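You operate a simulated robot arm through the tools that you are given. There is no shell and no other tool. Be economical: measure what you need, move in short steps, check, and stop when the job is done.

You are at the controls of a simulated two-armed robot. One attempt, no reset.

Task
On the top of the packing table, fold the blue cloth in half, so that its two short edges meet.

The check looks at the end state, three seconds after you hand in, the way a careful person would. Anything else that was tipped, shoved, dropped, spilled or broken makes it a failure. Flat cloth is picked up by pressing the open fingertips on it (5 to 10 N) and closing them slowly along it; thin cloth reads only 2 to 8 mm in the jaws.

Robot
Two 6-joint arms with two-finger parallel grippers on one trunk, on a base that drives. Base frame: it is fixed to the floor where the robot stands at the start and does not move with it; the origin is under the middle of the robot, x ahead of it, y to its left, z up; the surface under the hand at the start is at about z = 800. Units: mm, rad, N and s.
The left shoulder is at the start at [-89, 177, 806], the right one opposite. With the tool pointing down near the work surface each hand reaches from about 100 to 720 mm from the robot's upright axis, wherever it stands, measured 20 degrees to its own side. Places, roughly: top of the packing table [700, 300, 800]. Payload 1.57 kg a hand.
Tool frame (each hand has its own): the origin (TCP) lies between the finger pads and is the grasp point; the fingertips stand 30 mm ahead of it; z points along the fingers, y is the line along which they close. The gripper opens to 80 mm. The fingers are 17 mm wide and 12 mm thick; the gripper's body (40 by 82 mm) begins 80 mm behind the TCP.
Orientation is told as [roll, pitch, yaw] about the base's x, y, z axes, in that order, counted from this pose: with the fingers straight down and closing along the base's y, the tool's x points along the base's -x, its y along +y and its z along -z.

Tools
- The arms move only by the tool nudge_tool. It takes "left_series", "right_series" or both (then of equal length, played together; a hand with none holds still); each is a list of rows, each a list of 7 numbers: the shift along the tool's x, y, z in cm, then the turn, a rotation vector about the tool's x, y, z in rad, then the opening in per cent of the stroke, from 0 (shut) to 100 (fully open). In form: [[x, y, z, rx, ry, rz, claw], ...]. A call has 1 to 20 rows; each row is the pose to reach, as a shift and turn from the pose commanded when the call began, along the tool's axes at that moment. Each row takes 0.2 s and may step no farther than 50 mm and 0.15 rad from the row before; otherwise, or with a gripper value out of range, the whole call is refused. Where a pose cannot be reached the arm comes as near as it can. A force on the tool above 40 N (or 10 N above the force at the start of the call, whichever is more), or a blocked arm, ends the call early, and 0.2 s more pass. Each finger travels about 72 mm/s and halts on what it meets, pressing with about 31 N; the grip force reading is that of the motor and also rises with nothing between the fingers. The clock runs only during rows and for 0.2 s after the last one: add rows that repeat a pose to give the fingers time. The reply holds the time, the measured pose of the TCP, the force on the tool along the base axes, the opening and the grip force, in the units named above and with some noise, with the torque about the TCP (base axes, N m) and any sound that the robot's microphone picked up.
- Cameras (640 x 400 px; columns grow to the right, rows downward): "scene" is now at [21.7, -23.6, 1512.2]; the picture's right is [-0.35, -0.94, 0.00], its down [-0.82, 0.30, -0.49] and it looks along [0.46, -0.17, -0.87] (base axes); focal length 279 px, centre (320, 200). "left" rides on the left gripper at [72, 7, -122] in its tool frame; the picture's right is [-0.09, 1.00, 0.00], its down [-0.84, -0.08, -0.54] and it looks along [-0.54, -0.05, 0.84] (tool axes); focal length 238 px, centre (320, 200). "right" rides on the right gripper at [72, -7, -122] in its tool frame; the picture's right is [0.09, 1.00, 0.00], its down [-0.84, 0.08, -0.54] and it looks along [-0.54, 0.05, 0.84] (tool axes); focal length 238 px, centre (320, 200). There is no depth. A picture from a camera that has moved, and an enlarged one, comes with that camera's place and axes in the base frame and with its lens.
- capture(camera): a new picture of that camera. The clock stands still meanwhile.
- raise_lower(by): slides the trunk up (or, below 0, down) by that many mm; the arms and the scene camera ride with it, the base frame stays. It gives what a move gives, with no picture.
- base_move(legs): drives the robot by 1 to 6 legs, each [ahead, left, turn to the left] in mm, mm and rad, along the robot's own axes; the way and the turn of a leg run together, so that a leg with both is an arc; at most 1500 mm and 3.142 rad a leg. The arms and the cameras ride along, it lands a little off, and it stops where it bumps. It gives what a move gives.
- pan_tilt(pan, tilt): turns the head with the scene camera to pan (to the left, within 2.496 rad either way) and tilt (down, from -0.506 to 1.204), counted from straight ahead of the robot. It gives what a move gives.
- close_up(camera, box): a new picture of the part [left, top, right, bottom] of that camera's present view, enlarged. The clock stands still meanwhile.
- hand_in(): hands the job in; it is judged then, once.

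Go step by step. Nothing tells you exact positions but the pictures and the camera data: compare them with the known pose of the tool, close in by small moves and look again before you grip or let go. The budget is 120 turns and 108 pictures, counting those below and the enlarged ones. Unless the task says otherwise, let go and move clear before handing in, and close with one line.

The tools are called after ">>>" as name(argument=value, ...) on one line, values as JSON. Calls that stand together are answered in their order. nudge_tool: Moves the arms, as the interface text tells. Its arguments: {"type":"object","properties":{"left_series":{"type":"array","items":{"type":"array","items":{"type":"number"}}},"right_series":{"type":"array","items":{"type":"array","items":{"type":"number"}}}},"required":[]} The other tools are called the same way: raise_lower (by) slides the trunk up or down; base_move (legs) drives the base; pan_tilt (pan, tilt) turns the head that bears the scene camera; capture (camera) takes a picture; close_up (camera, box) takes an enlarged picture of a part of a camera's view; hand_in () hands the job in.

At the start:

```text
t: 0.0
left_position: [464.9, 196.5, 945.6]
left_tool_rot: [0.0, -0.001, 0.0]
left_force: [-0.3, -0.1, 0.7]
left_torque: [-0.01, 0.01, -0.03]
left_finger_gap: 80.0
left_grip_force: 0.0
right_position: [425.7, -217.8, 952.7]
right_tool_rot: [-0.001, 0.001, -0.001]
right_force: [-0.4, 0.1, 0.1]
right_torque: [-0.02, -0.03, 0.01]
right_finger_gap: 79.8
right_grip_force: 0.0
trunk travel left (down, up): [-250.0, 78.0]
robot x, y, heading: [-0.5, 0.7, -0.003]
head pan, tilt: [-0.358, 1.058]
```

scene: 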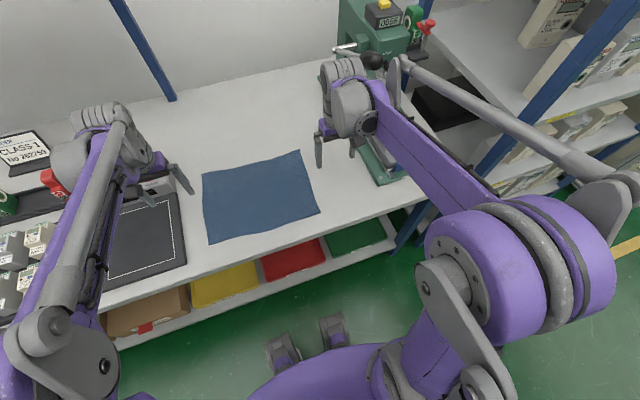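
right: 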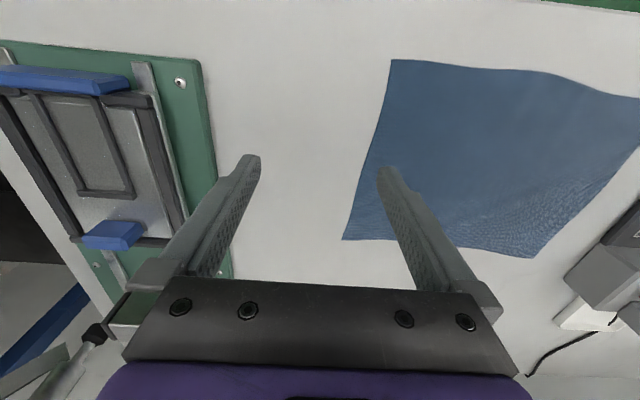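
left: 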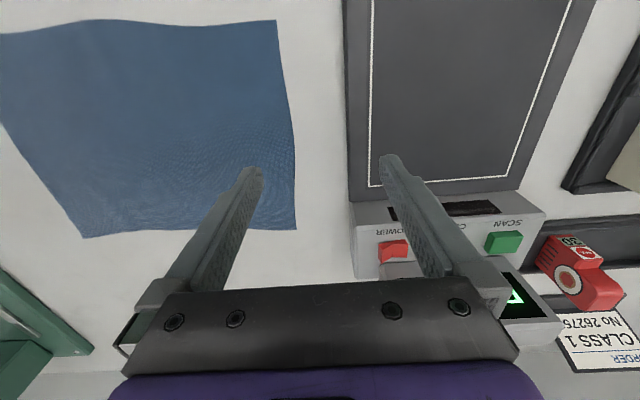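

I see the blue cloth at about x 365–610, y −160 to 160, so the short edges are the left and right ones. I plan to fold the left edge over to the right with both hands, and first I check how much free floor and table there is to the left.

>>> pan_tilt(pan=0.7, tilt=0.8)

>>> capture(camera="scene")

```text
t: 1.3
left_position: [464.7, 196.8, 943.7]
left_tool_rot: [0.0, -0.001, 0.0]
left_force: [0.1, 0.2, 0.5]
left_torque: [0.01, 0.01, 0.03]
left_finger_gap: 80.2
left_grip_force: 0.1
right_position: [425.6, -217.1, 953.1]
right_tool_rot: [-0.002, 0.001, -0.001]
right_force: [0.5, -0.5, -0.5]
right_torque: [-0.01, 0.0, 0.01]
right_finger_gap: 80.1
right_grip_force: 0.1
trunk travel left (down, up): [-250.0, 78.0]
robot x, y, heading: [-0.9, -0.1, -0.001]
head pan, tilt: [0.7, 0.799]
```

```text
104 pictures are left
camera scene: at [21.7, 51.3, 1531.2], right [0.64, -0.77, 0.0], down [-0.55, -0.46, -0.7], along [0.53, 0.45, -0.72], focal length 279 px, centre (320, 200)
```

scene: 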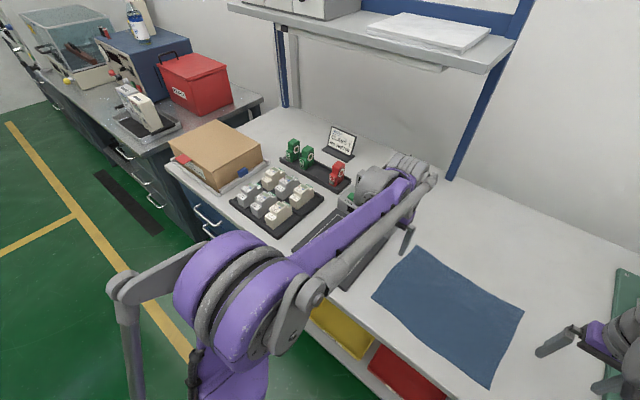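

The floor to the left is free, and the table's front edge is near x = 300. I'll raise the trunk, drive left and turn right, so the two arms can reach the two corners of the left short edge side by side.

>>> raise_lower(by=75)

>>> base_move(legs=[[0, 500, 0], [50, 0, 0], [0, 0, -1.22]])

>>> pan_tilt(pan=0.35, tilt=0.95)

>>> capture(camera="scene")

```text
t: 2.4
left_position: [464.1, 197.1, 1018.9]
left_tool_rot: [0.0, 0.001, 0.0]
left_force: [0.9, 0.0, 0.2]
left_torque: [0.03, -0.03, 0.02]
left_finger_gap: 79.9
left_grip_force: 0.0
right_position: [424.9, -216.9, 1028.4]
right_tool_rot: [-0.002, 0.001, -0.001]
right_force: [-0.9, 0.3, 0.8]
right_torque: [-0.03, -0.01, 0.0]
right_finger_gap: 80.0
right_grip_force: 0.1
trunk travel left (down, up): [-325.0, 3.0]
robot x, y, heading: [2.6, -1.2, 0.002]
head pan, tilt: [0.7, 0.799]
```

```text
t: 10.9
left_position: [400.8, 144.2, 1019.3]
left_tool_rot: [0.001, 0.0, -1.202]
left_force: [0.2, -0.6, 1.0]
left_torque: [0.0, 0.01, 0.02]
left_finger_gap: 80.1
left_grip_force: 0.1
right_position: [-0.5, 31.3, 1028.5]
right_tool_rot: [-0.004, -0.001, -1.202]
right_force: [-0.4, 0.9, -0.3]
right_torque: [0.01, 0.0, -0.03]
right_finger_gap: 80.0
right_grip_force: 0.1
trunk travel left (down, up): [-325.0, 3.0]
robot x, y, heading: [44.5, 505.8, -1.203]
head pan, tilt: [0.7, 0.799]
```

```text
t: 11.7
left_position: [400.0, 143.1, 1018.3]
left_tool_rot: [-0.001, 0.001, -1.202]
left_force: [-0.2, 0.1, -0.2]
left_torque: [0.01, 0.02, -0.04]
left_finger_gap: 79.9
left_grip_force: 0.1
right_position: [-1.0, 31.9, 1028.2]
right_tool_rot: [0.0, 0.0, -1.203]
right_force: [-0.5, 0.4, -0.3]
right_torque: [-0.02, 0.03, 0.03]
right_finger_gap: 79.9
right_grip_force: 0.1
trunk travel left (down, up): [-325.0, 3.0]
robot x, y, heading: [47.4, 509.1, -1.201]
head pan, tilt: [0.351, 0.949]
```

```text
103 pictures are left
camera scene: at [81.8, 491.9, 1599.7], right [-0.75, -0.66, 0.0], down [-0.54, 0.61, -0.58], along [0.38, -0.44, -0.81], focal length 279 px, centre (320, 200)
```

scene: 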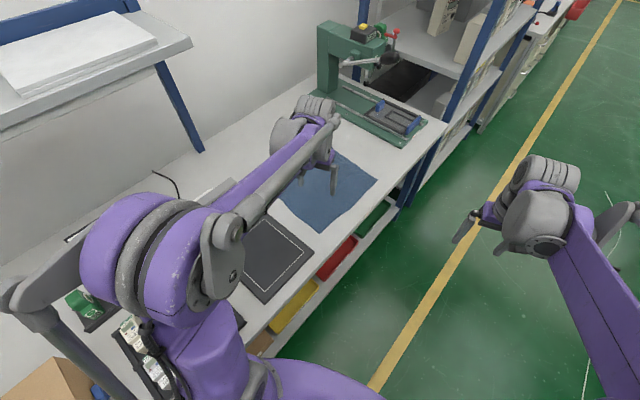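

The robot now faces along the table with the cloth ahead of it. I move the left hand over the far-left corner first, turning it so that its fingers close along the edge.

>>> nudge_tool(left_series=[[-1.3, 3.5, 0, 0, 0, 0.08, 60], [-2.6, 7, 0, 0, 0, 0.16, 60], [-3.9, 10.5, 0, 0, 0, 0.24, 60], [-5.2, 14, 0, 0, 0, 0.32, 60], [-6.5, 17.3, 0, 0, 0, 0.37, 60], [-6.5, 17.3, 0, 0, 0, 0.37, 60]])

>>> capture(camera="left")

>>> capture(camera="scene")

```text
t: 13.1
left_position: [585.2, 146.0, 1020.8]
left_tool_rot: [0.0, 0.0, -1.573]
left_force: [0.6, 0.3, 0.1]
left_torque: [-0.01, 0.0, 0.01]
left_finger_gap: 48.1
left_grip_force: 0.0
right_position: [-1.0, 32.4, 1029.2]
right_tool_rot: [-0.002, 0.0, -1.202]
right_force: [-0.6, -0.4, 0.0]
right_torque: [0.01, 0.01, 0.0]
right_finger_gap: 79.9
right_grip_force: 0.1
trunk travel left (down, up): [-325.0, 3.0]
robot x, y, heading: [47.2, 503.6, -1.201]
head pan, tilt: [0.351, 0.949]
```

```text
102 pictures are left
camera left: at [591.2, 216.2, 1141.5], right [1.0, -0.09, 0.0], down [-0.08, -0.84, 0.54], along [-0.05, -0.54, -0.84], focal length 238 px, centre (320, 200)
```

left: 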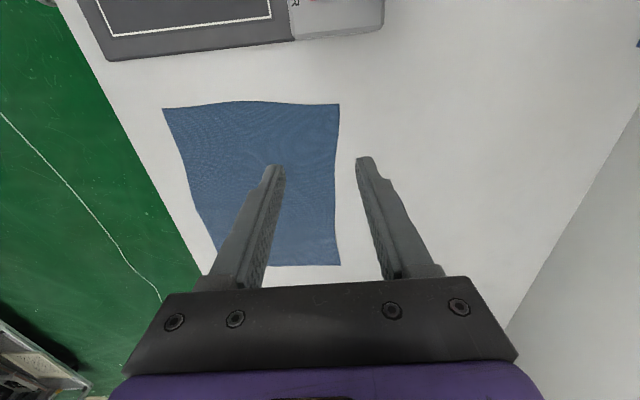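

```text
101 pictures are left
camera scene: at [81.0, 492.1, 1599.7], right [-0.75, -0.66, 0.0], down [-0.54, 0.61, -0.58], along [0.38, -0.44, -0.81], focal length 279 px, centre (320, 200)
```

scene: 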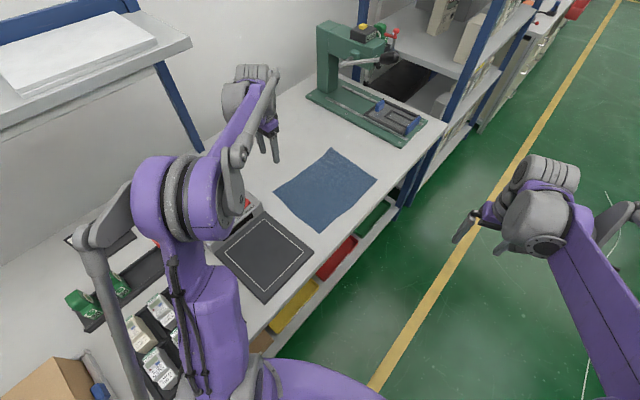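

The left wrist view puts the left edge from (370, 164) to (612, 149) and the right edge at about y = −150 to −167. Next I bring the right hand over the near-left corner.

>>> nudge_tool(right_series=[[-0.35, 4.2, 0, 0, 0, 0.04, 60], [-0.7, 8.4, 0, 0, 0, 0.08, 60], [-1.1, 12.6, 0, 0, 0, 0.12, 60], [-1.45, 16.8, 0, 0, 0, 0.16, 60], [-1.8, 21, 0, 0, 0, 0.2, 60], [-2.2, 25.2, 0, 0, 0, 0.24, 60], [-2.5, 29.4, 0, 0, 0, 0.28, 60], [-2.9, 33.6, 0, 0, 0, 0.32, 60], [-3.3, 37.9, 0, 0, 0, 0.36, 60], [-3.65, 42.1, 0, 0, 0, 0.37, 60], [-3.65, 42.1, 0, 0, 0, 0.37, 60]])

>>> capture(camera="scene")

>>> capture(camera="right")

```text
t: 15.5
left_position: [584.6, 144.4, 1021.2]
left_tool_rot: [0.0, 0.0, -1.574]
left_force: [-0.1, 0.1, -1.0]
left_torque: [0.01, -0.04, 0.02]
left_finger_gap: 48.2
left_grip_force: 0.1
right_position: [404.8, 150.2, 1028.5]
right_tool_rot: [-0.001, -0.001, -1.572]
right_force: [-0.2, 0.0, 0.2]
right_torque: [-0.01, -0.01, 0.01]
right_finger_gap: 48.1
right_grip_force: 0.1
trunk travel left (down, up): [-325.0, 3.0]
robot x, y, heading: [50.2, 507.2, -1.196]
head pan, tilt: [0.351, 0.949]
```

```text
100 pictures are left
camera scene: at [80.9, 491.8, 1599.7], right [-0.75, -0.66, 0.0], down [-0.54, 0.61, -0.58], along [0.38, -0.44, -0.81], focal length 279 px, centre (320, 200)
```

scene: 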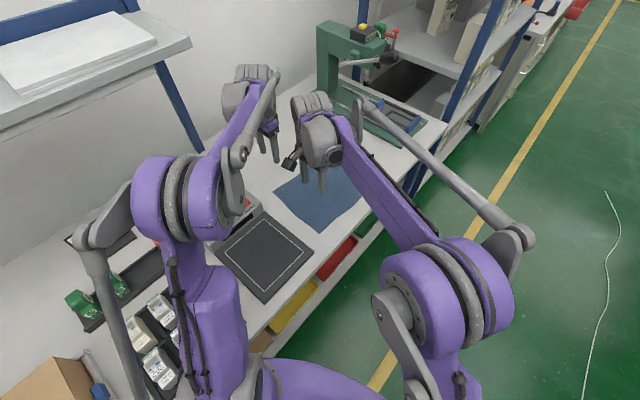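

```text
99 pictures are left
camera right: at [399.1, 223.1, 1148.6], right [1.0, 0.09, 0.0], down [0.08, -0.84, 0.54], along [0.05, -0.54, -0.84], focal length 238 px, centre (320, 200)
```

right: 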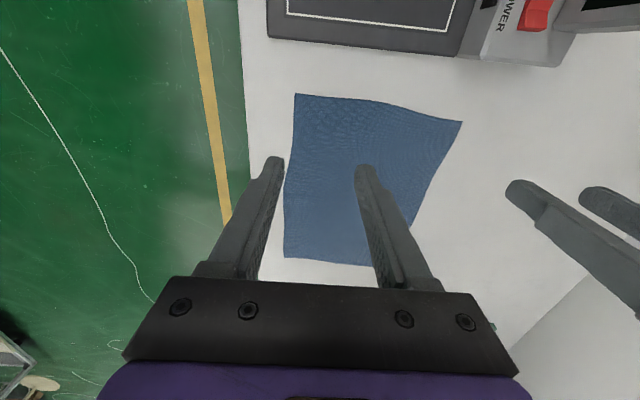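

The arms are well clear of each other, and both wrist views agree on where the corners are. I lower the trunk and then bring the fingertips close above the cloth.

>>> raise_lower(by=-110)

>>> nudge_tool(left_series=[[-0.35, -0.5, 3, 0, 0, 0, 50], [-0.7, -1.0, 6, 0, 0, 0, 50], [-0.7, -1.0, 6, 0, 0, 0, 50]], right_series=[[0, 0, 3.4, 0, 0, 0, 50], [-0.1, 0, 6.7, 0, 0, 0, 50], [-0.1, 0, 6.7, 0, 0, 0, 50]])

>>> capture(camera="left")

>>> capture(camera="right")

```text
t: 16.9
left_position: [584.4, 145.3, 908.7]
left_tool_rot: [0.001, 0.0, -1.573]
left_force: [-0.3, -0.1, 0.7]
left_torque: [0.0, -0.01, -0.02]
left_finger_gap: 48.1
left_grip_force: 0.0
right_position: [406.2, 147.9, 918.2]
right_tool_rot: [-0.003, -0.002, -1.573]
right_force: [0.3, 0.4, 0.6]
right_torque: [-0.05, -0.01, 0.04]
right_finger_gap: 48.0
right_grip_force: 0.1
trunk travel left (down, up): [-215.0, 113.0]
robot x, y, heading: [46.3, 507.6, -1.203]
head pan, tilt: [0.351, 0.949]
```

```text
t: 17.7
left_position: [573.6, 139.7, 849.1]
left_tool_rot: [-0.002, 0.0, -1.571]
left_force: [0.3, -0.1, -0.6]
left_torque: [0.01, -0.02, 0.02]
left_finger_gap: 40.0
left_grip_force: 0.0
right_position: [406.0, 148.2, 850.6]
right_tool_rot: [0.0, -0.002, -1.574]
right_force: [-0.5, 0.0, -0.3]
right_torque: [0.0, -0.01, 0.01]
right_finger_gap: 39.8
right_grip_force: 0.1
trunk travel left (down, up): [-215.0, 113.0]
robot x, y, heading: [51.5, 508.5, -1.201]
head pan, tilt: [0.351, 0.949]
```

```text
98 pictures are left
camera left: at [580.0, 211.4, 969.4], right [1.0, -0.09, 0.0], down [-0.08, -0.84, 0.54], along [-0.05, -0.54, -0.84], focal length 238 px, centre (320, 200)
```

left: 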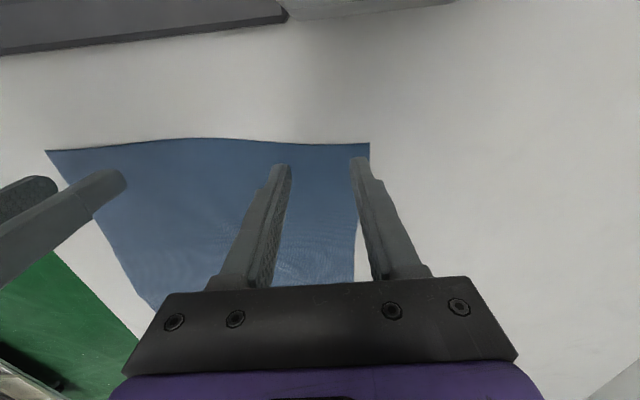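

```text
97 pictures are left
camera right: at [399.3, 221.5, 970.7], right [1.0, 0.09, 0.0], down [0.08, -0.84, 0.54], along [0.05, -0.54, -0.84], focal length 238 px, centre (320, 200)
```

right: 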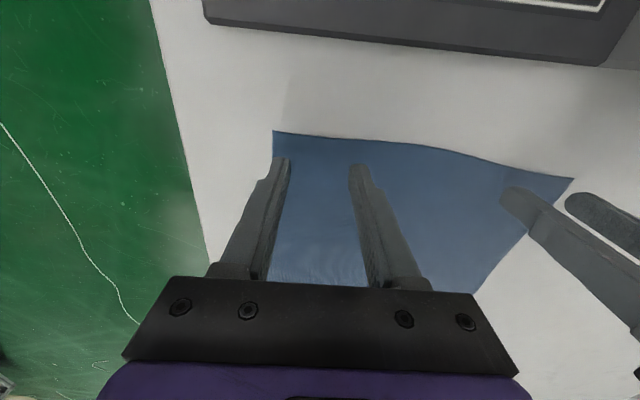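

The fingers sit inside the edge by about 12 mm (left) and 18 mm (right), with the tips roughly 20 mm above the table. I go down in small steps and watch the force.

>>> nudge_tool(left_series=[[0, -0.4, 0.8, 0, 0, 0, 50], [0, -0.4, 1.4, 0, 0, 0, 50], [0, -0.4, 1.6, 0, 0, 0, 50], [0, -0.4, 1.7, 0, 0, 0, 50]], right_series=[[0.4, 0, 0.8, 0, 0, 0, 50], [0.4, 0, 1.4, 0, 0, 0, 50], [0.4, 0, 1.7, 0, 0, 0, 50], [0.4, 0, 1.8, 0, 0, 0, 50]])

```text
t: 18.7
left_position: [571.6, 138.2, 832.5]
left_tool_rot: [0.0, 0.0, -1.573]
left_force: [-0.3, -0.3, 0.1]
left_torque: [0.0, 0.0, 0.02]
left_finger_gap: 40.0
left_grip_force: 0.2
right_position: [407.3, 152.9, 833.1]
right_tool_rot: [-0.001, 0.0, -1.573]
right_force: [0.9, 0.7, 0.2]
right_torque: [0.0, 0.02, 0.0]
right_finger_gap: 39.7
right_grip_force: 0.1
trunk travel left (down, up): [-215.0, 113.0]
robot x, y, heading: [47.9, 503.9, -1.206]
head pan, tilt: [0.351, 0.949]
```

>>> nudge_tool(left_series=[[0, 0, 0.1, 0, 0, 0, 50], [0, 0, 0.2, 0, 0, 0, 50], [0, 0, 0.25, 0, 0, 0, 50]], right_series=[[0, 0, 0.1, 0, 0, 0, 50], [0, 0, 0.2, 0, 0, 0, 50], [0, 0, 0.25, 0, 0, 0, 50]])

```text
t: 19.5
left_position: [570.1, 139.1, 829.5]
left_tool_rot: [0.002, -0.001, -1.572]
left_force: [3.8, -3.0, 22.3]
left_torque: [-0.02, 0.03, 0.04]
left_finger_gap: 39.7
left_grip_force: 0.0
right_position: [405.0, 152.2, 831.9]
right_tool_rot: [0.001, 0.0, -1.572]
right_force: [0.5, -0.1, -0.5]
right_torque: [0.01, -0.02, 0.0]
right_finger_gap: 40.0
right_grip_force: 0.1
trunk travel left (down, up): [-215.0, 113.0]
robot x, y, heading: [49.7, 503.3, -1.205]
head pan, tilt: [0.351, 0.949]
```

The left hand presses at 22 N, which is too hard, and the right hand is still free. I ease the left up by 1 mm and lower the right a little.

>>> nudge_tool(left_series=[[0, 0, -0.05, 0, 0, 0, 50], [0, 0, -0.1, 0, 0, 0, 50]], right_series=[[0, 0, 0.05, 0, 0, 0, 50], [0, 0, 0.15, 0, 0, 0, 50]])

```text
t: 20.1
left_position: [570.0, 138.8, 830.8]
left_tool_rot: [0.001, 0.0, -1.572]
left_force: [0.5, -0.2, 0.6]
left_torque: [0.0, 0.0, 0.0]
left_finger_gap: 40.0
left_grip_force: 0.1
right_position: [405.0, 153.1, 832.0]
right_tool_rot: [0.0, -0.002, -1.573]
right_force: [2.8, -2.7, 28.7]
right_torque: [0.0, 0.12, -0.04]
right_finger_gap: 39.9
right_grip_force: 0.1
trunk travel left (down, up): [-215.0, 113.0]
robot x, y, heading: [46.8, 507.6, -1.201]
head pan, tilt: [0.351, 0.949]
```

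>>> nudge_tool(left_series=[[0, 0, 0.04, 0, 0, 0, 50], [0, 0, 0.04, 0, 0, 0, 50]], right_series=[[0, 0, -0.09, 0, 0, 0, 50], [0, 0, -0.09, 0, 0, 0, 50]])

```text
t: 20.7
left_position: [569.2, 139.2, 831.2]
left_tool_rot: [0.001, -0.003, -1.573]
left_force: [0.4, 0.2, 0.5]
left_torque: [0.02, 0.02, -0.02]
left_finger_gap: 39.8
left_grip_force: 0.1
right_position: [404.4, 154.0, 831.4]
right_tool_rot: [0.001, -0.002, -1.572]
right_force: [4.3, -2.0, 32.0]
right_torque: [0.04, 0.05, -0.02]
right_finger_gap: 39.9
right_grip_force: 0.1
trunk travel left (down, up): [-215.0, 113.0]
robot x, y, heading: [48.0, 505.7, -1.203]
head pan, tilt: [0.351, 0.949]
```

>>> nudge_tool(left_series=[[0, 0, 0.03, 0, 0, 0, 50], [0, 0, 0.03, 0, 0, 0, 50]], right_series=[[0, 0, -0.08, 0, 0, 0, 50], [0, 0, -0.08, 0, 0, 0, 50]])

```text
t: 21.3
left_position: [569.7, 138.0, 831.6]
left_tool_rot: [0.0, -0.003, -1.573]
left_force: [0.7, 0.8, 1.2]
left_torque: [-0.01, -0.02, 0.02]
left_finger_gap: 39.9
left_grip_force: 0.1
right_position: [405.2, 152.3, 831.3]
right_tool_rot: [0.001, -0.002, -1.573]
right_force: [2.4, 1.2, 16.8]
right_torque: [0.11, -0.1, -0.02]
right_finger_gap: 39.9
right_grip_force: 0.0
trunk travel left (down, up): [-215.0, 113.0]
robot x, y, heading: [49.1, 510.0, -1.201]
head pan, tilt: [0.351, 0.949]
```

>>> nudge_tool(left_series=[[0, 0, 0.03, 0, 0, 0, 50], [0, 0, 0.05, 0, 0, 0, 50]], right_series=[[0, 0, -0.03, 0, 0, 0, 50], [0, 0, -0.05, 0, 0, 0, 50]])

```text
t: 21.9
left_position: [569.1, 138.5, 831.7]
left_tool_rot: [0.003, 0.001, -1.572]
left_force: [3.0, 1.2, 14.3]
left_torque: [0.11, -0.02, -0.03]
left_finger_gap: 39.7
left_grip_force: 0.1
right_position: [404.0, 152.3, 830.3]
right_tool_rot: [0.001, -0.002, -1.573]
right_force: [-0.3, 0.8, 1.9]
right_torque: [-0.01, 0.0, 0.01]
right_finger_gap: 40.0
right_grip_force: 0.1
trunk travel left (down, up): [-215.0, 113.0]
robot x, y, heading: [48.8, 505.5, -1.206]
head pan, tilt: [0.351, 0.949]
```

>>> nudge_tool(left_series=[[0, 0, -0.02, 0, 0, 0, 50], [0, 0, -0.02, 0, 0, 0, 50]], right_series=[[0, 0, 0.02, 0, 0, 0, 50], [0, 0, 0.02, 0, 0, 0, 50]])

```text
t: 22.5
left_position: [569.3, 138.5, 831.5]
left_tool_rot: [0.001, -0.001, -1.574]
left_force: [1.0, 0.7, 18.2]
left_torque: [0.12, -0.04, -0.03]
left_finger_gap: 39.9
left_grip_force: 0.0
right_position: [403.9, 152.6, 831.1]
right_tool_rot: [-0.001, 0.0, -1.573]
right_force: [-0.4, -0.7, 0.9]
right_torque: [0.02, 0.04, 0.0]
right_finger_gap: 39.9
right_grip_force: 0.0
trunk travel left (down, up): [-215.0, 113.0]
robot x, y, heading: [50.3, 511.5, -1.198]
head pan, tilt: [0.351, 0.949]
```

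>>> nudge_tool(left_series=[[0, 0, -0.03, 0, 0, 0, 50], [0, 0, -0.03, 0, 0, 0, 50]], right_series=[[0, 0, 0.03, 0, 0, 0, 50], [0, 0, 0.03, 0, 0, 0, 50]])

```text
t: 23.1
left_position: [569.7, 138.7, 831.0]
left_tool_rot: [0.001, 0.002, -1.572]
left_force: [1.2, 0.6, 10.9]
left_torque: [0.04, -0.05, 0.0]
left_finger_gap: 40.1
left_grip_force: 0.0
right_position: [405.9, 151.8, 830.7]
right_tool_rot: [0.0, -0.001, -1.572]
right_force: [-0.7, 0.0, 1.9]
right_torque: [0.01, 0.05, -0.01]
right_finger_gap: 40.1
right_grip_force: 0.1
trunk travel left (down, up): [-215.0, 113.0]
robot x, y, heading: [51.8, 505.0, -1.205]
head pan, tilt: [0.351, 0.949]
```

>>> nudge_tool(left_series=[[0, 0, -0.01, 0, 0, 0, 50], [0, 0, -0.01, 0, 0, 0, 50]], right_series=[[0, 0, 0.025, 0, 0, 0, 50], [0, 0, 0.025, 0, 0, 0, 50]])

```text
t: 23.7
left_position: [570.1, 138.8, 831.9]
left_tool_rot: [-0.001, 0.001, -1.572]
left_force: [0.0, 0.4, 7.6]
left_torque: [0.06, -0.02, 0.0]
left_finger_gap: 39.9
left_grip_force: 0.0
right_position: [405.0, 152.6, 831.0]
right_tool_rot: [0.0, -0.002, -1.573]
right_force: [-1.9, -0.5, 3.8]
right_torque: [0.01, 0.03, 0.0]
right_finger_gap: 40.2
right_grip_force: 0.1
trunk travel left (down, up): [-215.0, 113.0]
robot x, y, heading: [50.0, 505.5, -1.202]
head pan, tilt: [0.351, 0.949]
```

The left hand presses at 7.6 N and the right at about 4 N. I press the right slightly more and close both hands slowly.

>>> nudge_tool(left_series=[[0, 0, 0, 0, 0, 0, 50], [0, 0, 0, 0, 0, 0, 48], [0, 0, 0, 0, 0, 0, 45], [0, 0, 0, 0, 0, 0, 42], [0, 0, 0, 0, 0, 0, 39], [0, 0, 0, 0, 0, 0, 36], [0, 0, 0, 0, 0, 0, 33], [0, 0, 0, 0, 0, 0, 30], [0, 0, 0, 0, 0, 0, 27], [0, 0, 0, 0, 0, 0, 24]], right_series=[[0, 0, 0.015, 0, 0, 0, 50], [0, 0, 0.015, 0, 0, 0, 48], [0, 0, 0.015, 0, 0, 0, 45], [0, 0, 0.015, 0, 0, 0, 42], [0, 0, 0.015, 0, 0, 0, 39], [0, 0, 0.015, 0, 0, 0, 36], [0, 0, 0.015, 0, 0, 0, 33], [0, 0, 0.015, 0, 0, 0, 30], [0, 0, 0.015, 0, 0, 0, 27], [0, 0, 0.015, 0, 0, 0, 24]])

>>> capture(camera="left")

>>> capture(camera="right")

```text
t: 25.9
left_position: [570.2, 138.9, 830.9]
left_tool_rot: [0.003, 0.001, -1.572]
left_force: [0.4, -0.8, 2.1]
left_torque: [0.0, -0.01, -0.01]
left_finger_gap: 19.2
left_grip_force: 0.1
right_position: [404.8, 151.4, 833.2]
right_tool_rot: [0.001, -0.002, -1.572]
right_force: [1.7, -0.7, 18.8]
right_torque: [0.04, 0.03, -0.01]
right_finger_gap: 18.1
right_grip_force: 0.1
trunk travel left (down, up): [-215.0, 113.0]
robot x, y, heading: [50.2, 507.3, -1.205]
head pan, tilt: [0.351, 0.949]
```

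```text
96 pictures are left
camera left: at [575.5, 210.4, 952.4], right [1.0, -0.09, 0.0], down [-0.08, -0.84, 0.54], along [-0.05, -0.54, -0.84], focal length 238 px, centre (320, 200)
```

left: 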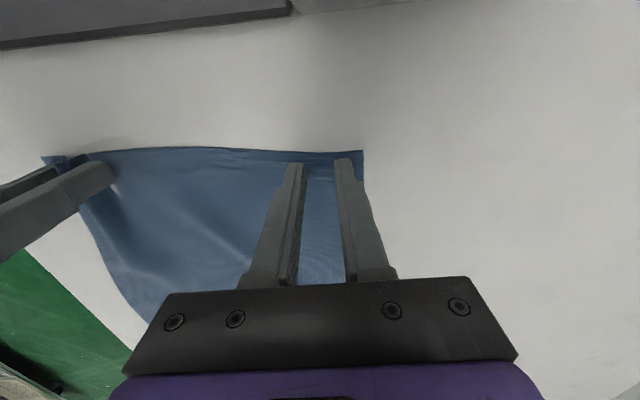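

```text
95 pictures are left
camera right: at [399.0, 225.8, 951.7], right [1.0, 0.09, 0.0], down [0.08, -0.84, 0.54], along [0.05, -0.54, -0.84], focal length 238 px, centre (320, 200)
```

right: 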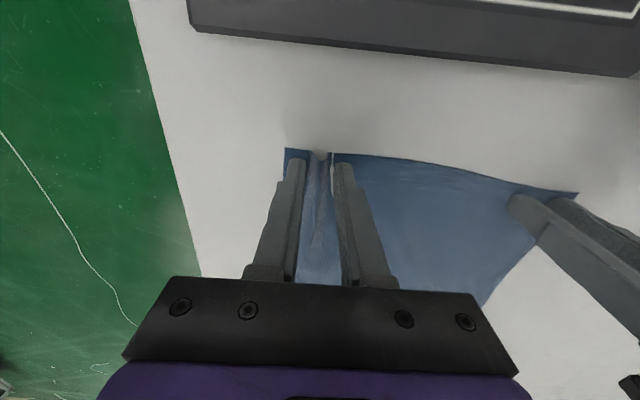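

The right hand is gathering a ridge, but the left hand slipped on light pressure. I finish closing the right while the left lifts slightly and reopens.

>>> nudge_tool(left_series=[[0, 0, -0.3, 0, 0, 0, 24], [0, 0, -0.3, 0, 0, 0, 35], [0, 0, -0.3, 0, 0, 0, 50], [0, 0, -0.3, 0, 0, 0, 50], [0, 0, -0.2, 0, 0, 0, 50], [0, 0, -0.1, 0, 0, 0, 50], [0, 0, -0.05, 0, 0, 0, 50], [0, 0, 0.0, 0, 0, 0, 50], [0, 0, 0.02, 0, 0, 0, 50], [0, 0, 0.02, 0, 0, 0, 50]], right_series=[[0, 0, 0, 0, 0, 0, 21], [0, 0, 0, 0, 0, 0, 18], [0, 0, 0, 0, 0, 0, 15], [0, 0, 0, 0, 0, 0, 12], [0, 0, 0, 0, 0, 0, 9], [0, 0, 0, 0, 0, 0, 6], [0, 0, 0, 0, 0, 0, 3], [0, 0, 0, 0, 0, 0, 0], [0, 0, 0, 0, 0, 0, 0], [0, 0, 0, 0, 0, 0, 0]])

>>> capture(camera="right")

```text
t: 28.1
left_position: [570.8, 138.2, 830.8]
left_tool_rot: [0.002, -0.001, -1.572]
left_force: [0.1, 0.4, 1.2]
left_torque: [0.01, -0.01, 0.01]
left_finger_gap: 40.0
left_grip_force: 0.2
right_position: [403.9, 152.8, 829.8]
right_tool_rot: [0.001, -0.001, -1.573]
right_force: [-2.3, 0.1, 18.6]
right_torque: [0.06, 0.13, -0.02]
right_finger_gap: 1.9
right_grip_force: 23.5
trunk travel left (down, up): [-215.0, 113.0]
robot x, y, heading: [47.0, 509.4, -1.199]
head pan, tilt: [0.351, 0.949]
```

```text
94 pictures are left
camera right: at [398.7, 225.8, 951.7], right [1.0, 0.09, 0.0], down [0.08, -0.84, 0.54], along [0.05, -0.54, -0.84], focal length 238 px, centre (320, 200)
```

right: 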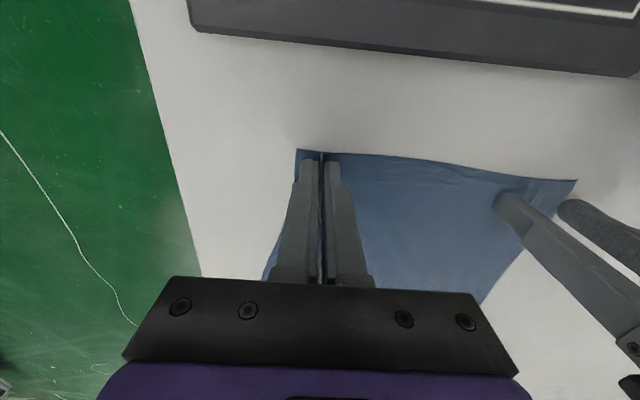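

The right hand reads 1.9 mm with a ridge between the fingers. Now I press the left hand again to about 10 N.

>>> nudge_tool(left_series=[[0, 0, 0.04, 0, 0, 0, 50], [0, 0, 0.06, 0, 0, 0, 50], [0, 0, 0.06, 0, 0, 0, 50]])

```text
t: 28.9
left_position: [569.8, 138.6, 830.8]
left_tool_rot: [0.002, -0.001, -1.572]
left_force: [1.2, 0.4, 13.0]
left_torque: [0.04, 0.03, 0.01]
left_finger_gap: 39.8
left_grip_force: 0.1
right_position: [404.4, 153.5, 831.5]
right_tool_rot: [0.0, -0.003, -1.574]
right_force: [-1.4, -1.5, 12.3]
right_torque: [0.02, 0.06, 0.03]
right_finger_gap: 1.8
right_grip_force: 23.5
trunk travel left (down, up): [-215.0, 113.0]
robot x, y, heading: [53.6, 508.2, -1.2]
head pan, tilt: [0.351, 0.949]
```

>>> nudge_tool(left_series=[[0, 0, 0.01, 0, 0, 0, 47], [0, 0, 0.01, 0, 0, 0, 44], [0, 0, 0.02, 0, 0, 0, 41], [0, 0, 0.02, 0, 0, 0, 38], [0, 0, 0.02, 0, 0, 0, 35], [0, 0, 0.02, 0, 0, 0, 32], [0, 0, 0.02, 0, 0, 0, 29], [0, 0, 0.02, 0, 0, 0, 26], [0, 0, 0.02, 0, 0, 0, 23], [0, 0, 0.02, 0, 0, 0, 20], [0, 0, 0.02, 0, 0, 0, 17], [0, 0, 0.02, 0, 0, 0, 14], [0, 0, 0.02, 0, 0, 0, 11], [0, 0, 0.02, 0, 0, 0, 8], [0, 0, 0.02, 0, 0, 0, 5], [0, 0, 0.02, 0, 0, 0, 2], [0, 0, 0.02, 0, 0, 0, 0], [0, 0, 0.02, 0, 0, 0, 0]])

>>> capture(camera="left")

```text
t: 32.7
left_position: [570.1, 138.4, 831.8]
left_tool_rot: [0.002, -0.002, -1.574]
left_force: [-7.7, -0.2, 20.5]
left_torque: [0.05, 0.29, 0.05]
left_finger_gap: 6.1
left_grip_force: 26.1
right_position: [403.9, 152.9, 830.5]
right_tool_rot: [0.0, -0.002, -1.574]
right_force: [6.6, 0.0, 3.5]
right_torque: [0.05, -0.16, 0.03]
right_finger_gap: 2.0
right_grip_force: 23.8
trunk travel left (down, up): [-215.0, 113.0]
robot x, y, heading: [49.8, 504.3, -1.207]
head pan, tilt: [0.351, 0.949]
```

```text
93 pictures are left
camera left: at [575.5, 210.2, 952.0], right [1.0, -0.09, 0.0], down [-0.08, -0.84, 0.54], along [-0.05, -0.54, -0.84], focal length 238 px, centre (320, 200)
```

left: 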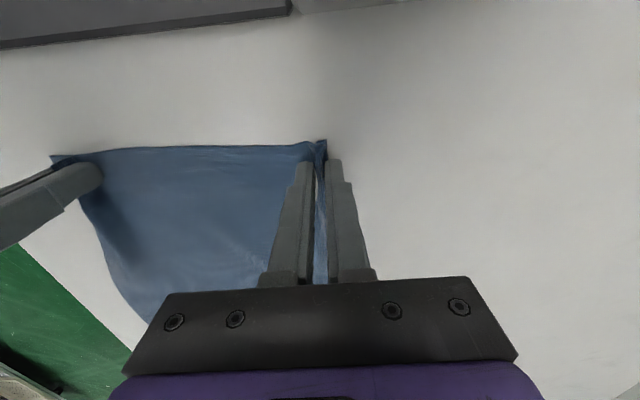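

The left hand has swept the whole far corner into a bunch (6 mm), which would leave a crumpled corner. I open it again and look at how the cloth relaxes.

>>> nudge_tool(left_series=[[0, 0, -0.1, 0, 0, 0, 10], [0, 0, -0.15, 0, 0, 0, 25], [0, 0, -0.15, 0, 0, 0, 45], [0, 0, -0.5, 0, 0, 0, 50], [0, 0, -2.0, 0, 0, 0, 50], [0, 0, -2.0, 0, 0, 0, 50]])

>>> capture(camera="left")

```text
t: 34.1
left_position: [569.2, 138.8, 849.4]
left_tool_rot: [0.001, -0.001, -1.571]
left_force: [0.5, -0.1, 0.3]
left_torque: [-0.03, 0.0, -0.02]
left_finger_gap: 40.1
left_grip_force: 0.0
right_position: [404.4, 152.2, 830.7]
right_tool_rot: [-0.001, -0.003, -1.574]
right_force: [-2.4, 2.1, 14.5]
right_torque: [0.07, 0.13, -0.03]
right_finger_gap: 2.1
right_grip_force: 24.0
trunk travel left (down, up): [-215.0, 113.0]
robot x, y, heading: [47.4, 504.2, -1.202]
head pan, tilt: [0.351, 0.949]
```

```text
92 pictures are left
camera left: at [575.9, 210.1, 971.9], right [1.0, -0.09, 0.0], down [-0.08, -0.84, 0.54], along [-0.05, -0.54, -0.84], focal length 238 px, centre (320, 200)
```

left: 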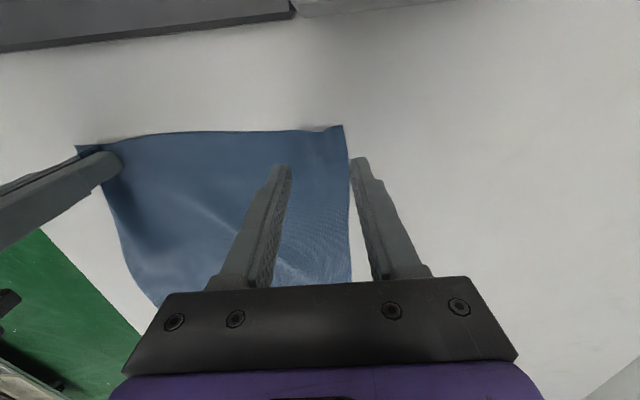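

The cloth relaxed flat, with the far corner now near (588, 161). I regrip further in, at x = 555, with a narrower 26 mm opening so it gathers less.

>>> nudge_tool(left_series=[[0.4, -0.7, 0, 0, 0, 0, 33], [0.8, -1.4, 0.8, 0, 0, 0, 33], [0.8, -1.4, 1.5, 0, 0, 0, 33], [0.8, -1.4, 1.8, 0, 0, 0, 33], [0.8, -1.4, 1.93, 0, 0, 0, 33], [0.8, -1.4, 2.0, 0, 0, 0, 33], [0.8, -1.4, 2.0, 0, 0, 0, 33]])

>>> capture(camera="left")

```text
t: 35.7
left_position: [555.9, 146.5, 830.9]
left_tool_rot: [0.001, -0.002, -1.574]
left_force: [2.2, -1.0, 11.6]
left_torque: [0.01, 0.03, 0.04]
left_finger_gap: 26.3
left_grip_force: 0.1
right_position: [404.3, 152.2, 832.0]
right_tool_rot: [-0.002, -0.002, -1.572]
right_force: [-1.2, 0.7, 13.8]
right_torque: [0.05, 0.08, -0.01]
right_finger_gap: 2.2
right_grip_force: 23.1
trunk travel left (down, up): [-215.0, 113.0]
robot x, y, heading: [49.7, 506.2, -1.195]
head pan, tilt: [0.351, 0.949]
```

```text
91 pictures are left
camera left: at [561.6, 218.5, 952.1], right [1.0, -0.09, 0.0], down [-0.08, -0.84, 0.54], along [-0.05, -0.54, -0.84], focal length 238 px, centre (320, 200)
```

left: 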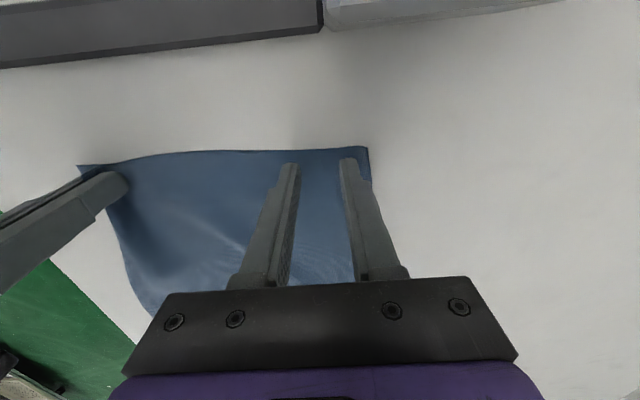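

The tips press at 11.6 N inside the corner. I close slowly.

>>> nudge_tool(left_series=[[0, 0, 0, 0, 0, 0, 30], [0, 0, 0, 0, 0, 0, 27], [0, 0, 0, 0, 0, 0, 24], [0, 0, 0, 0, 0, 0, 21], [0, 0, 0, 0, 0, 0, 18], [0, 0, 0, 0, 0, 0, 15], [0, 0, 0, 0, 0, 0, 12], [0, 0, 0, 0, 0, 0, 9], [0, 0, 0, 0, 0, 0, 6], [0, 0, 0, 0, 0, 0, 3], [0, 0, 0, 0, 0, 0, 0], [0, 0, 0, 0, 0, 0, 0]])

>>> capture(camera="left")

```text
t: 38.3
left_position: [555.3, 146.9, 832.8]
left_tool_rot: [0.002, -0.001, -1.572]
left_force: [-4.8, 0.9, 20.5]
left_torque: [0.1, 0.1, 0.02]
left_finger_gap: 2.0
left_grip_force: 23.3
right_position: [404.4, 152.4, 832.3]
right_tool_rot: [-0.001, -0.001, -1.573]
right_force: [4.1, -0.6, 4.5]
right_torque: [-0.02, -0.15, 0.05]
right_finger_gap: 2.1
right_grip_force: 23.6
trunk travel left (down, up): [-215.0, 113.0]
robot x, y, heading: [50.2, 511.8, -1.197]
head pan, tilt: [0.351, 0.949]
```

```text
90 pictures are left
camera left: at [561.3, 218.6, 952.1], right [1.0, -0.09, 0.0], down [-0.08, -0.84, 0.54], along [-0.05, -0.54, -0.84], focal length 238 px, centre (320, 200)
```

left: 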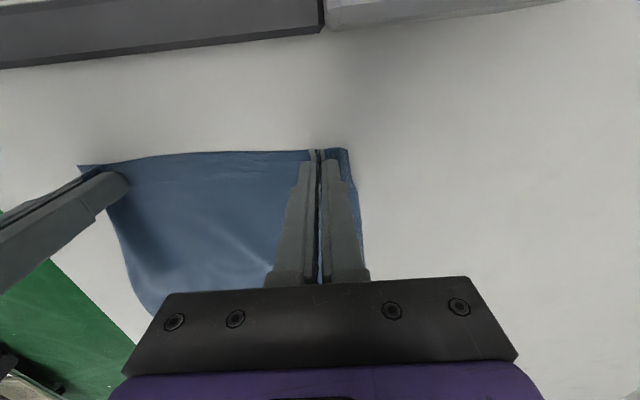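

Both hands now hold about 2 mm of cloth. I lift them together by 6 cm and look.

>>> nudge_tool(left_series=[[0, 0, -1, 0, 0, 0, 0], [0, 0, -2, 0, 0, 0, 0], [0, 0, -3, 0, 0, 0, 0], [-0.5, 0, -4, 0, 0, 0, 0], [-1, 0, -5, 0, 0, 0, 0], [-1.5, 0, -6, 0, 0, 0, 0]], right_series=[[0, 0, -1, 0, 0, 0, 0], [0, 0, -2, 0, 0, 0, 0], [0, 0, -3, 0, 0, 0, 0], [-0.5, 0, -4, 0, 0, 0, 0], [-1, 0, -5, 0, 0, 0, 0], [-1.5, 0, -6, 0, 0, 0, 0]])

>>> capture(camera="left")

>>> capture(camera="right")

>>> capture(camera="scene")

```text
t: 39.7
left_position: [556.5, 130.9, 890.5]
left_tool_rot: [-0.001, 0.0, -1.574]
left_force: [-2.1, 1.1, 0.1]
left_torque: [-0.01, 0.12, -0.01]
left_finger_gap: 1.6
left_grip_force: 23.5
right_position: [405.9, 138.6, 891.7]
right_tool_rot: [0.001, 0.0, -1.573]
right_force: [4.1, 0.6, 0.1]
right_torque: [0.03, -0.13, 0.0]
right_finger_gap: 2.0
right_grip_force: 23.8
trunk travel left (down, up): [-215.0, 113.0]
robot x, y, heading: [50.4, 508.8, -1.201]
head pan, tilt: [0.351, 0.949]
```

```text
89 pictures are left
camera left: at [562.7, 202.1, 1010.8], right [1.0, -0.09, 0.0], down [-0.08, -0.84, 0.54], along [-0.05, -0.54, -0.84], focal length 238 px, centre (320, 200)
```

left: 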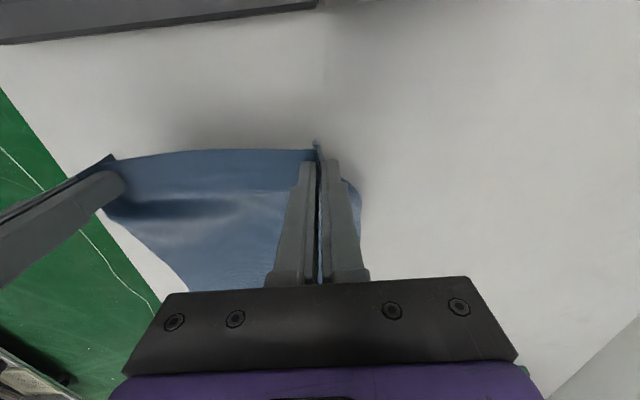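

```text
88 pictures are left
camera right: at [399.5, 211.2, 1012.7], right [1.0, 0.09, 0.0], down [0.08, -0.84, 0.54], along [0.05, -0.54, -0.84], focal length 238 px, centre (320, 200)
```

right: 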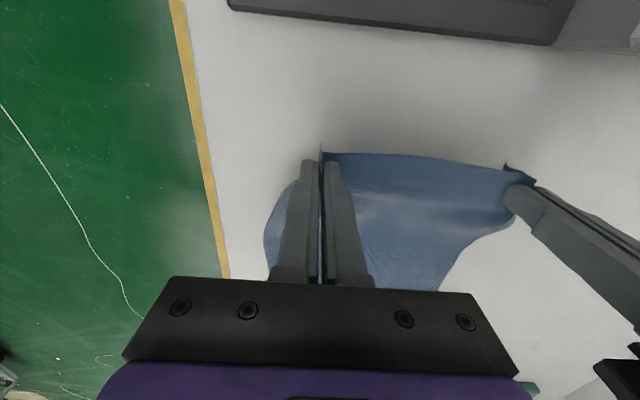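

```text
87 pictures are left
camera scene: at [83.1, 488.0, 1484.6], right [-0.75, -0.66, 0.0], down [-0.54, 0.61, -0.58], along [0.38, -0.44, -0.81], focal length 279 px, centre (320, 200)
```

scene: 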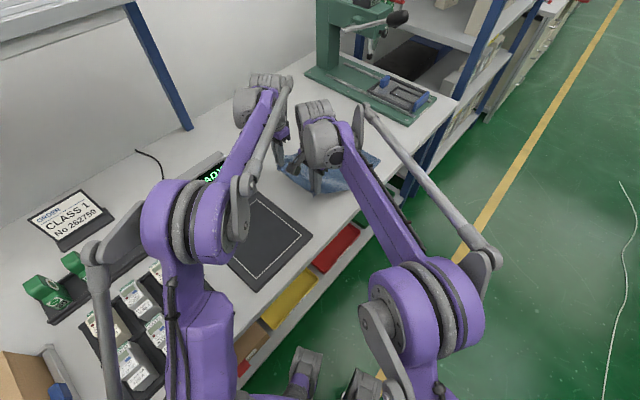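

The lift worked and both hands hold the edge. I raise it further along the fold arc, then let the base carry both hands straight across in −y so the hands keep their spacing.

>>> nudge_tool(left_series=[[-0.8, 0, -1, 0, 0, 0, 0], [-1.6, 0, -2, 0, 0, 0, 0], [-2.5, 0, -3, 0, 0, 0, 0], [-3.8, 0, -4, 0, 0, 0, 0], [-3.8, 0, -4, 0, 0, 0, 0]], right_series=[[-0.8, 0, -1, 0, 0, 0, 0], [-1.6, 0, -2, 0, 0, 0, 0], [-2.5, 0, -3, 0, 0, 0, 0], [-3.8, 0, -4, 0, 0, 0, 0], [-3.8, 0, -4, 0, 0, 0, 0]])

>>> base_move(legs=[[177, -69, 0]])

>>> capture(camera="scene")

>>> capture(camera="left")

>>> capture(camera="right")

```text
t: 40.9
left_position: [556.5, 91.9, 928.9]
left_tool_rot: [0.0, 0.0, -1.572]
left_force: [-2.5, -0.5, -0.4]
left_torque: [0.02, 0.11, 0.02]
left_finger_gap: 1.7
left_grip_force: 23.0
right_position: [406.0, 99.9, 932.6]
right_tool_rot: [-0.001, -0.002, -1.573]
right_force: [3.1, 0.3, 0.7]
right_torque: [-0.02, -0.11, 0.03]
right_finger_gap: 2.1
right_grip_force: 23.9
trunk travel left (down, up): [-215.0, 113.0]
robot x, y, heading: [49.3, 506.9, -1.197]
head pan, tilt: [0.351, 0.949]
```

```text
t: 42.5
left_position: [556.9, -93.1, 930.2]
left_tool_rot: [0.001, -0.001, -1.566]
left_force: [-2.6, -0.1, -0.1]
left_torque: [0.04, 0.11, 0.0]
left_finger_gap: 1.8
left_grip_force: 23.4
right_position: [406.8, -86.8, 932.6]
right_tool_rot: [-0.002, -0.001, -1.567]
right_force: [3.4, -0.6, -0.8]
right_torque: [0.0, -0.1, 0.03]
right_finger_gap: 2.3
right_grip_force: 23.3
trunk travel left (down, up): [-215.0, 113.0]
robot x, y, heading: [44.1, 318.6, -1.194]
head pan, tilt: [0.351, 0.949]
```

```text
86 pictures are left
camera scene: at [81.4, 300.1, 1484.6], right [-0.75, -0.66, 0.0], down [-0.54, 0.61, -0.58], along [0.39, -0.44, -0.81], focal length 279 px, centre (320, 200)
```

scene: 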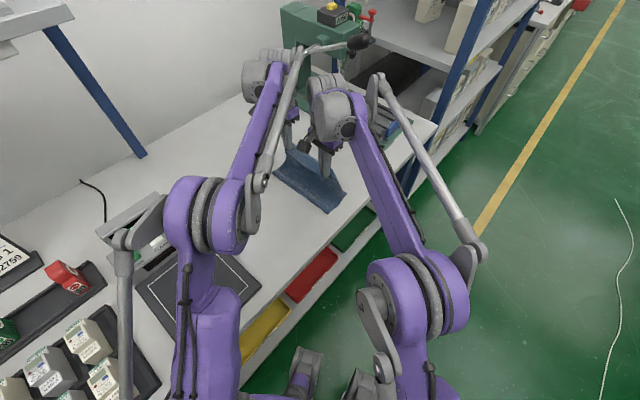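

```text
85 pictures are left
camera left: at [562.3, -22.4, 1051.1], right [1.0, -0.09, 0.0], down [-0.07, -0.84, 0.54], along [-0.05, -0.54, -0.84], focal length 238 px, centre (320, 200)
```

left: 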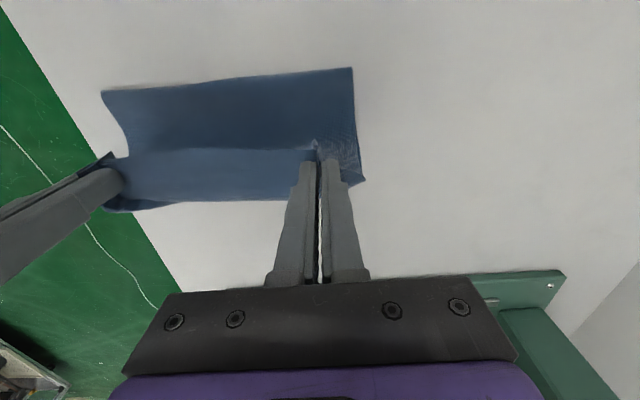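

```text
84 pictures are left
camera right: at [399.5, -12.7, 1052.5], right [1.0, 0.09, 0.0], down [0.08, -0.84, 0.54], along [0.05, -0.54, -0.84], focal length 238 px, centre (320, 200)
```

right: 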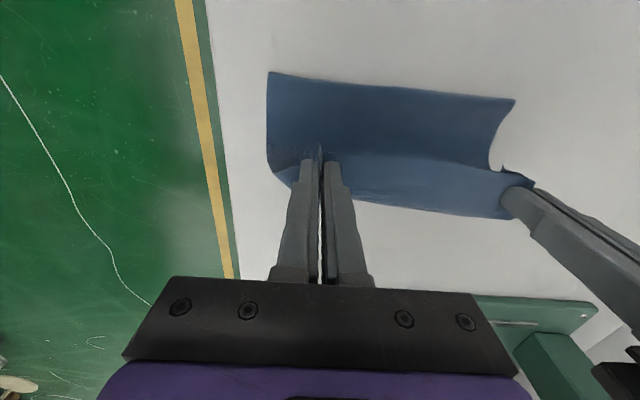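

The hands are across, with the cloth hanging in a loop below them. I take a closer look to see where the lower layer's right edge lies.

>>> close_up(camera="scene", box=[220, 100, 420, 225])

>>> close_up(camera="right", box=[220, 50, 620, 300])

```text
3.20 times, centred on (320, 162) of scene
camera zoom: at [81.4, 300.1, 1484.6], right [-0.75, -0.66, 0.0], down [-0.54, 0.61, -0.58], along [0.39, -0.44, -0.81], focal length 892 px, centre (320, 320)
```

zoom: 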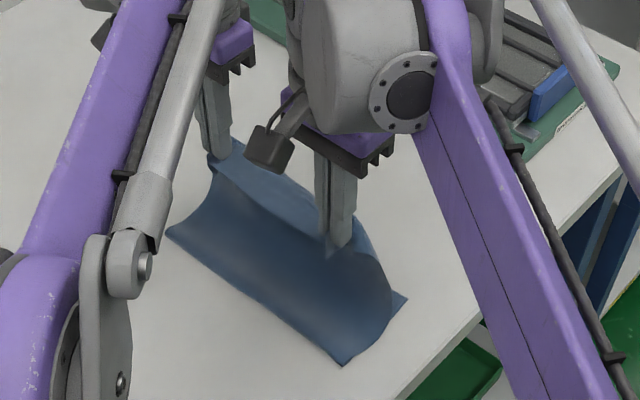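

```text
1.60 times, centred on (420, 175) of right
camera zoom: at [399.5, -12.7, 1052.5], right [1.0, 0.09, 0.0], down [0.08, -0.84, 0.54], along [0.05, -0.54, -0.84], focal length 381 px, centre (160, 240)
```

zoom: 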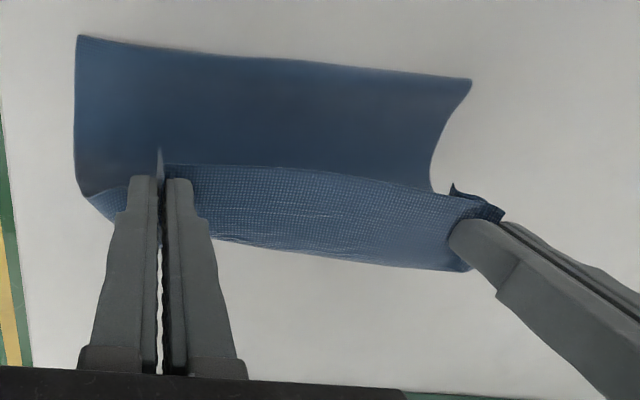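

The lower layer's right corner hasn't moved (about (367, −148)), but the held strip still faces up with its edge pointing +y. I tilt both hands so the strip turns over (bodies leaning toward −y), and lower a little.

>>> nudge_tool(left_series=[[0, 0, 0, 0, 0.12, 0, 0], [0, 0, 0.3, 0, 0.24, 0, 0], [-0.3, 0, 0.6, 0, 0.36, 0, 0], [-0.6, 0, 0.9, 0, 0.48, 0, 0], [-1, 0, 1.2, 0, 0.6, 0, 0], [-1, 0, 1.5, 0, 0.7, 0, 0], [-1, 0, 1.5, 0, 0.7, 0, 0]], right_series=[[0, 0, 0, 0, 0.12, 0, 0], [0, 0, 0.3, 0, 0.24, 0, 0], [-0.3, 0, 0.6, 0, 0.36, 0, 0], [-0.6, 0, 0.9, 0, 0.48, 0, 0], [-1, 0, 1.2, 0, 0.6, 0, 0], [-1, 0, 1.5, 0, 0.7, 0, 0], [-1, 0, 1.5, 0, 0.7, 0, 0]])

>>> close_up(camera="scene", box=[180, 50, 500, 250])

>>> capture(camera="left")

```text
t: 44.1
left_position: [532.2, -61.6, 902.0]
left_tool_rot: [-0.002, 0.701, -1.57]
left_force: [-25.0, -0.7, -0.9]
left_torque: [-0.05, 0.51, 0.6]
left_finger_gap: 2.1
left_grip_force: 23.4
left hand out of reach, approached as far as the arm can: row 3, 4, 5, 6, 7
right_position: [372.4, -62.6, 909.3]
right_tool_rot: [0.001, 0.699, -1.568]
right_force: [25.4, 0.4, -0.9]
right_torque: [0.03, -0.65, -0.4]
right_finger_gap: 2.6
right_grip_force: 23.8
right hand out of reach, approached as far as the arm can: row 3, 4, 5, 6, 7
trunk travel left (down, up): [-215.0, 113.0]
robot x, y, heading: [46.4, 317.7, -1.195]
head pan, tilt: [0.351, 0.949]
```

```text
2.00 times, centred on (340, 150) of scene
camera zoom: at [81.6, 301.5, 1484.6], right [-0.75, -0.66, 0.0], down [-0.54, 0.61, -0.58], along [0.39, -0.44, -0.81], focal length 558 px, centre (280, 300)
```

zoom: 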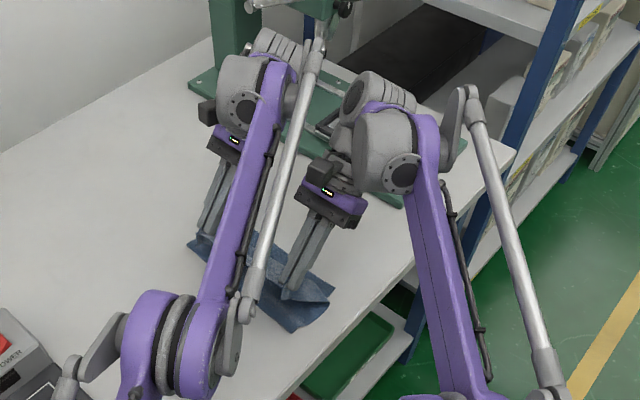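

```text
80 pictures are left
camera left: at [539.1, -85.7, 1041.0], right [1.0, -0.07, -0.06], down [-0.07, -0.99, -0.12], along [-0.05, 0.13, -0.99], focal length 238 px, centre (320, 200)
```

left: 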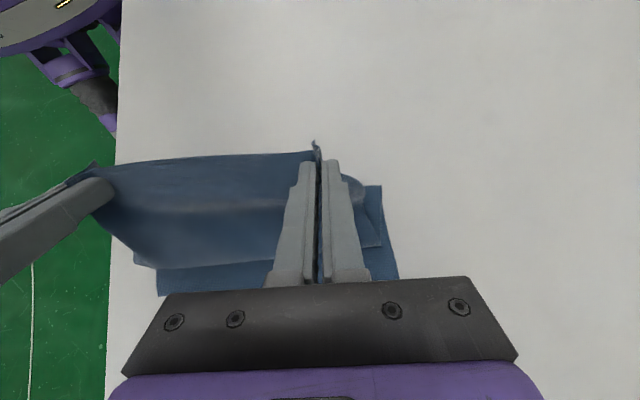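

The tilt put both arms at the end of their reach and pulled them apart (25 N along x). I bring both hands back toward +y, which relieves that and also lets the lower layer lie down again.

>>> nudge_tool(left_series=[[2, 0, 0.8, 0, 0, 0, 0], [4, 0, 1.6, 0, 0, 0, 0], [5.9, 0, 2.3, 0, 0, 0, 0], [5.9, 0, 2.3, 0, 0, 0, 0]], right_series=[[2, 0, 0.8, 0, 0, 0, 0], [4, 0, 1.6, 0, 0, 0, 0], [5.9, 0, 2.3, 0, 0, 0, 0], [5.9, 0, 2.3, 0, 0, 0, 0]])

>>> capture(camera="left")

```text
t: 45.1
left_position: [535.9, -3.3, 921.0]
left_tool_rot: [-0.004, 0.7, -1.567]
left_force: [-29.0, -1.0, -0.2]
left_torque: [0.03, 0.58, 0.68]
left_finger_gap: 2.4
left_grip_force: 23.1
right_position: [372.3, -1.5, 927.5]
right_tool_rot: [0.002, 0.7, -1.569]
right_force: [28.4, 0.5, -0.1]
right_torque: [0.03, -0.71, -0.47]
right_finger_gap: 2.5
right_grip_force: 23.2
trunk travel left (down, up): [-215.0, 113.0]
robot x, y, heading: [46.8, 321.9, -1.195]
head pan, tilt: [0.351, 0.949]
```

```text
79 pictures are left
camera left: at [540.2, -26.8, 1059.9], right [1.0, -0.07, -0.06], down [-0.07, -0.99, -0.12], along [-0.05, 0.13, -0.99], focal length 238 px, centre (320, 200)
```

left: 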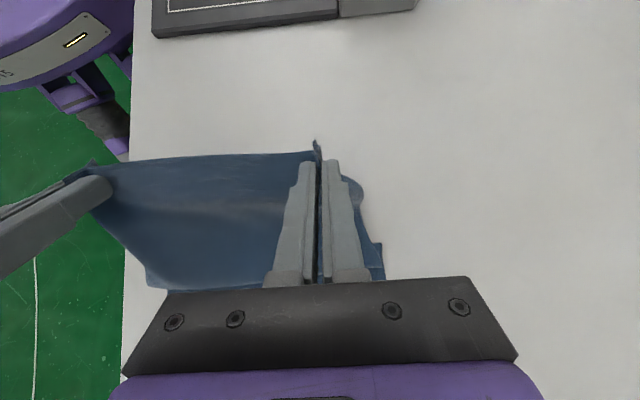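

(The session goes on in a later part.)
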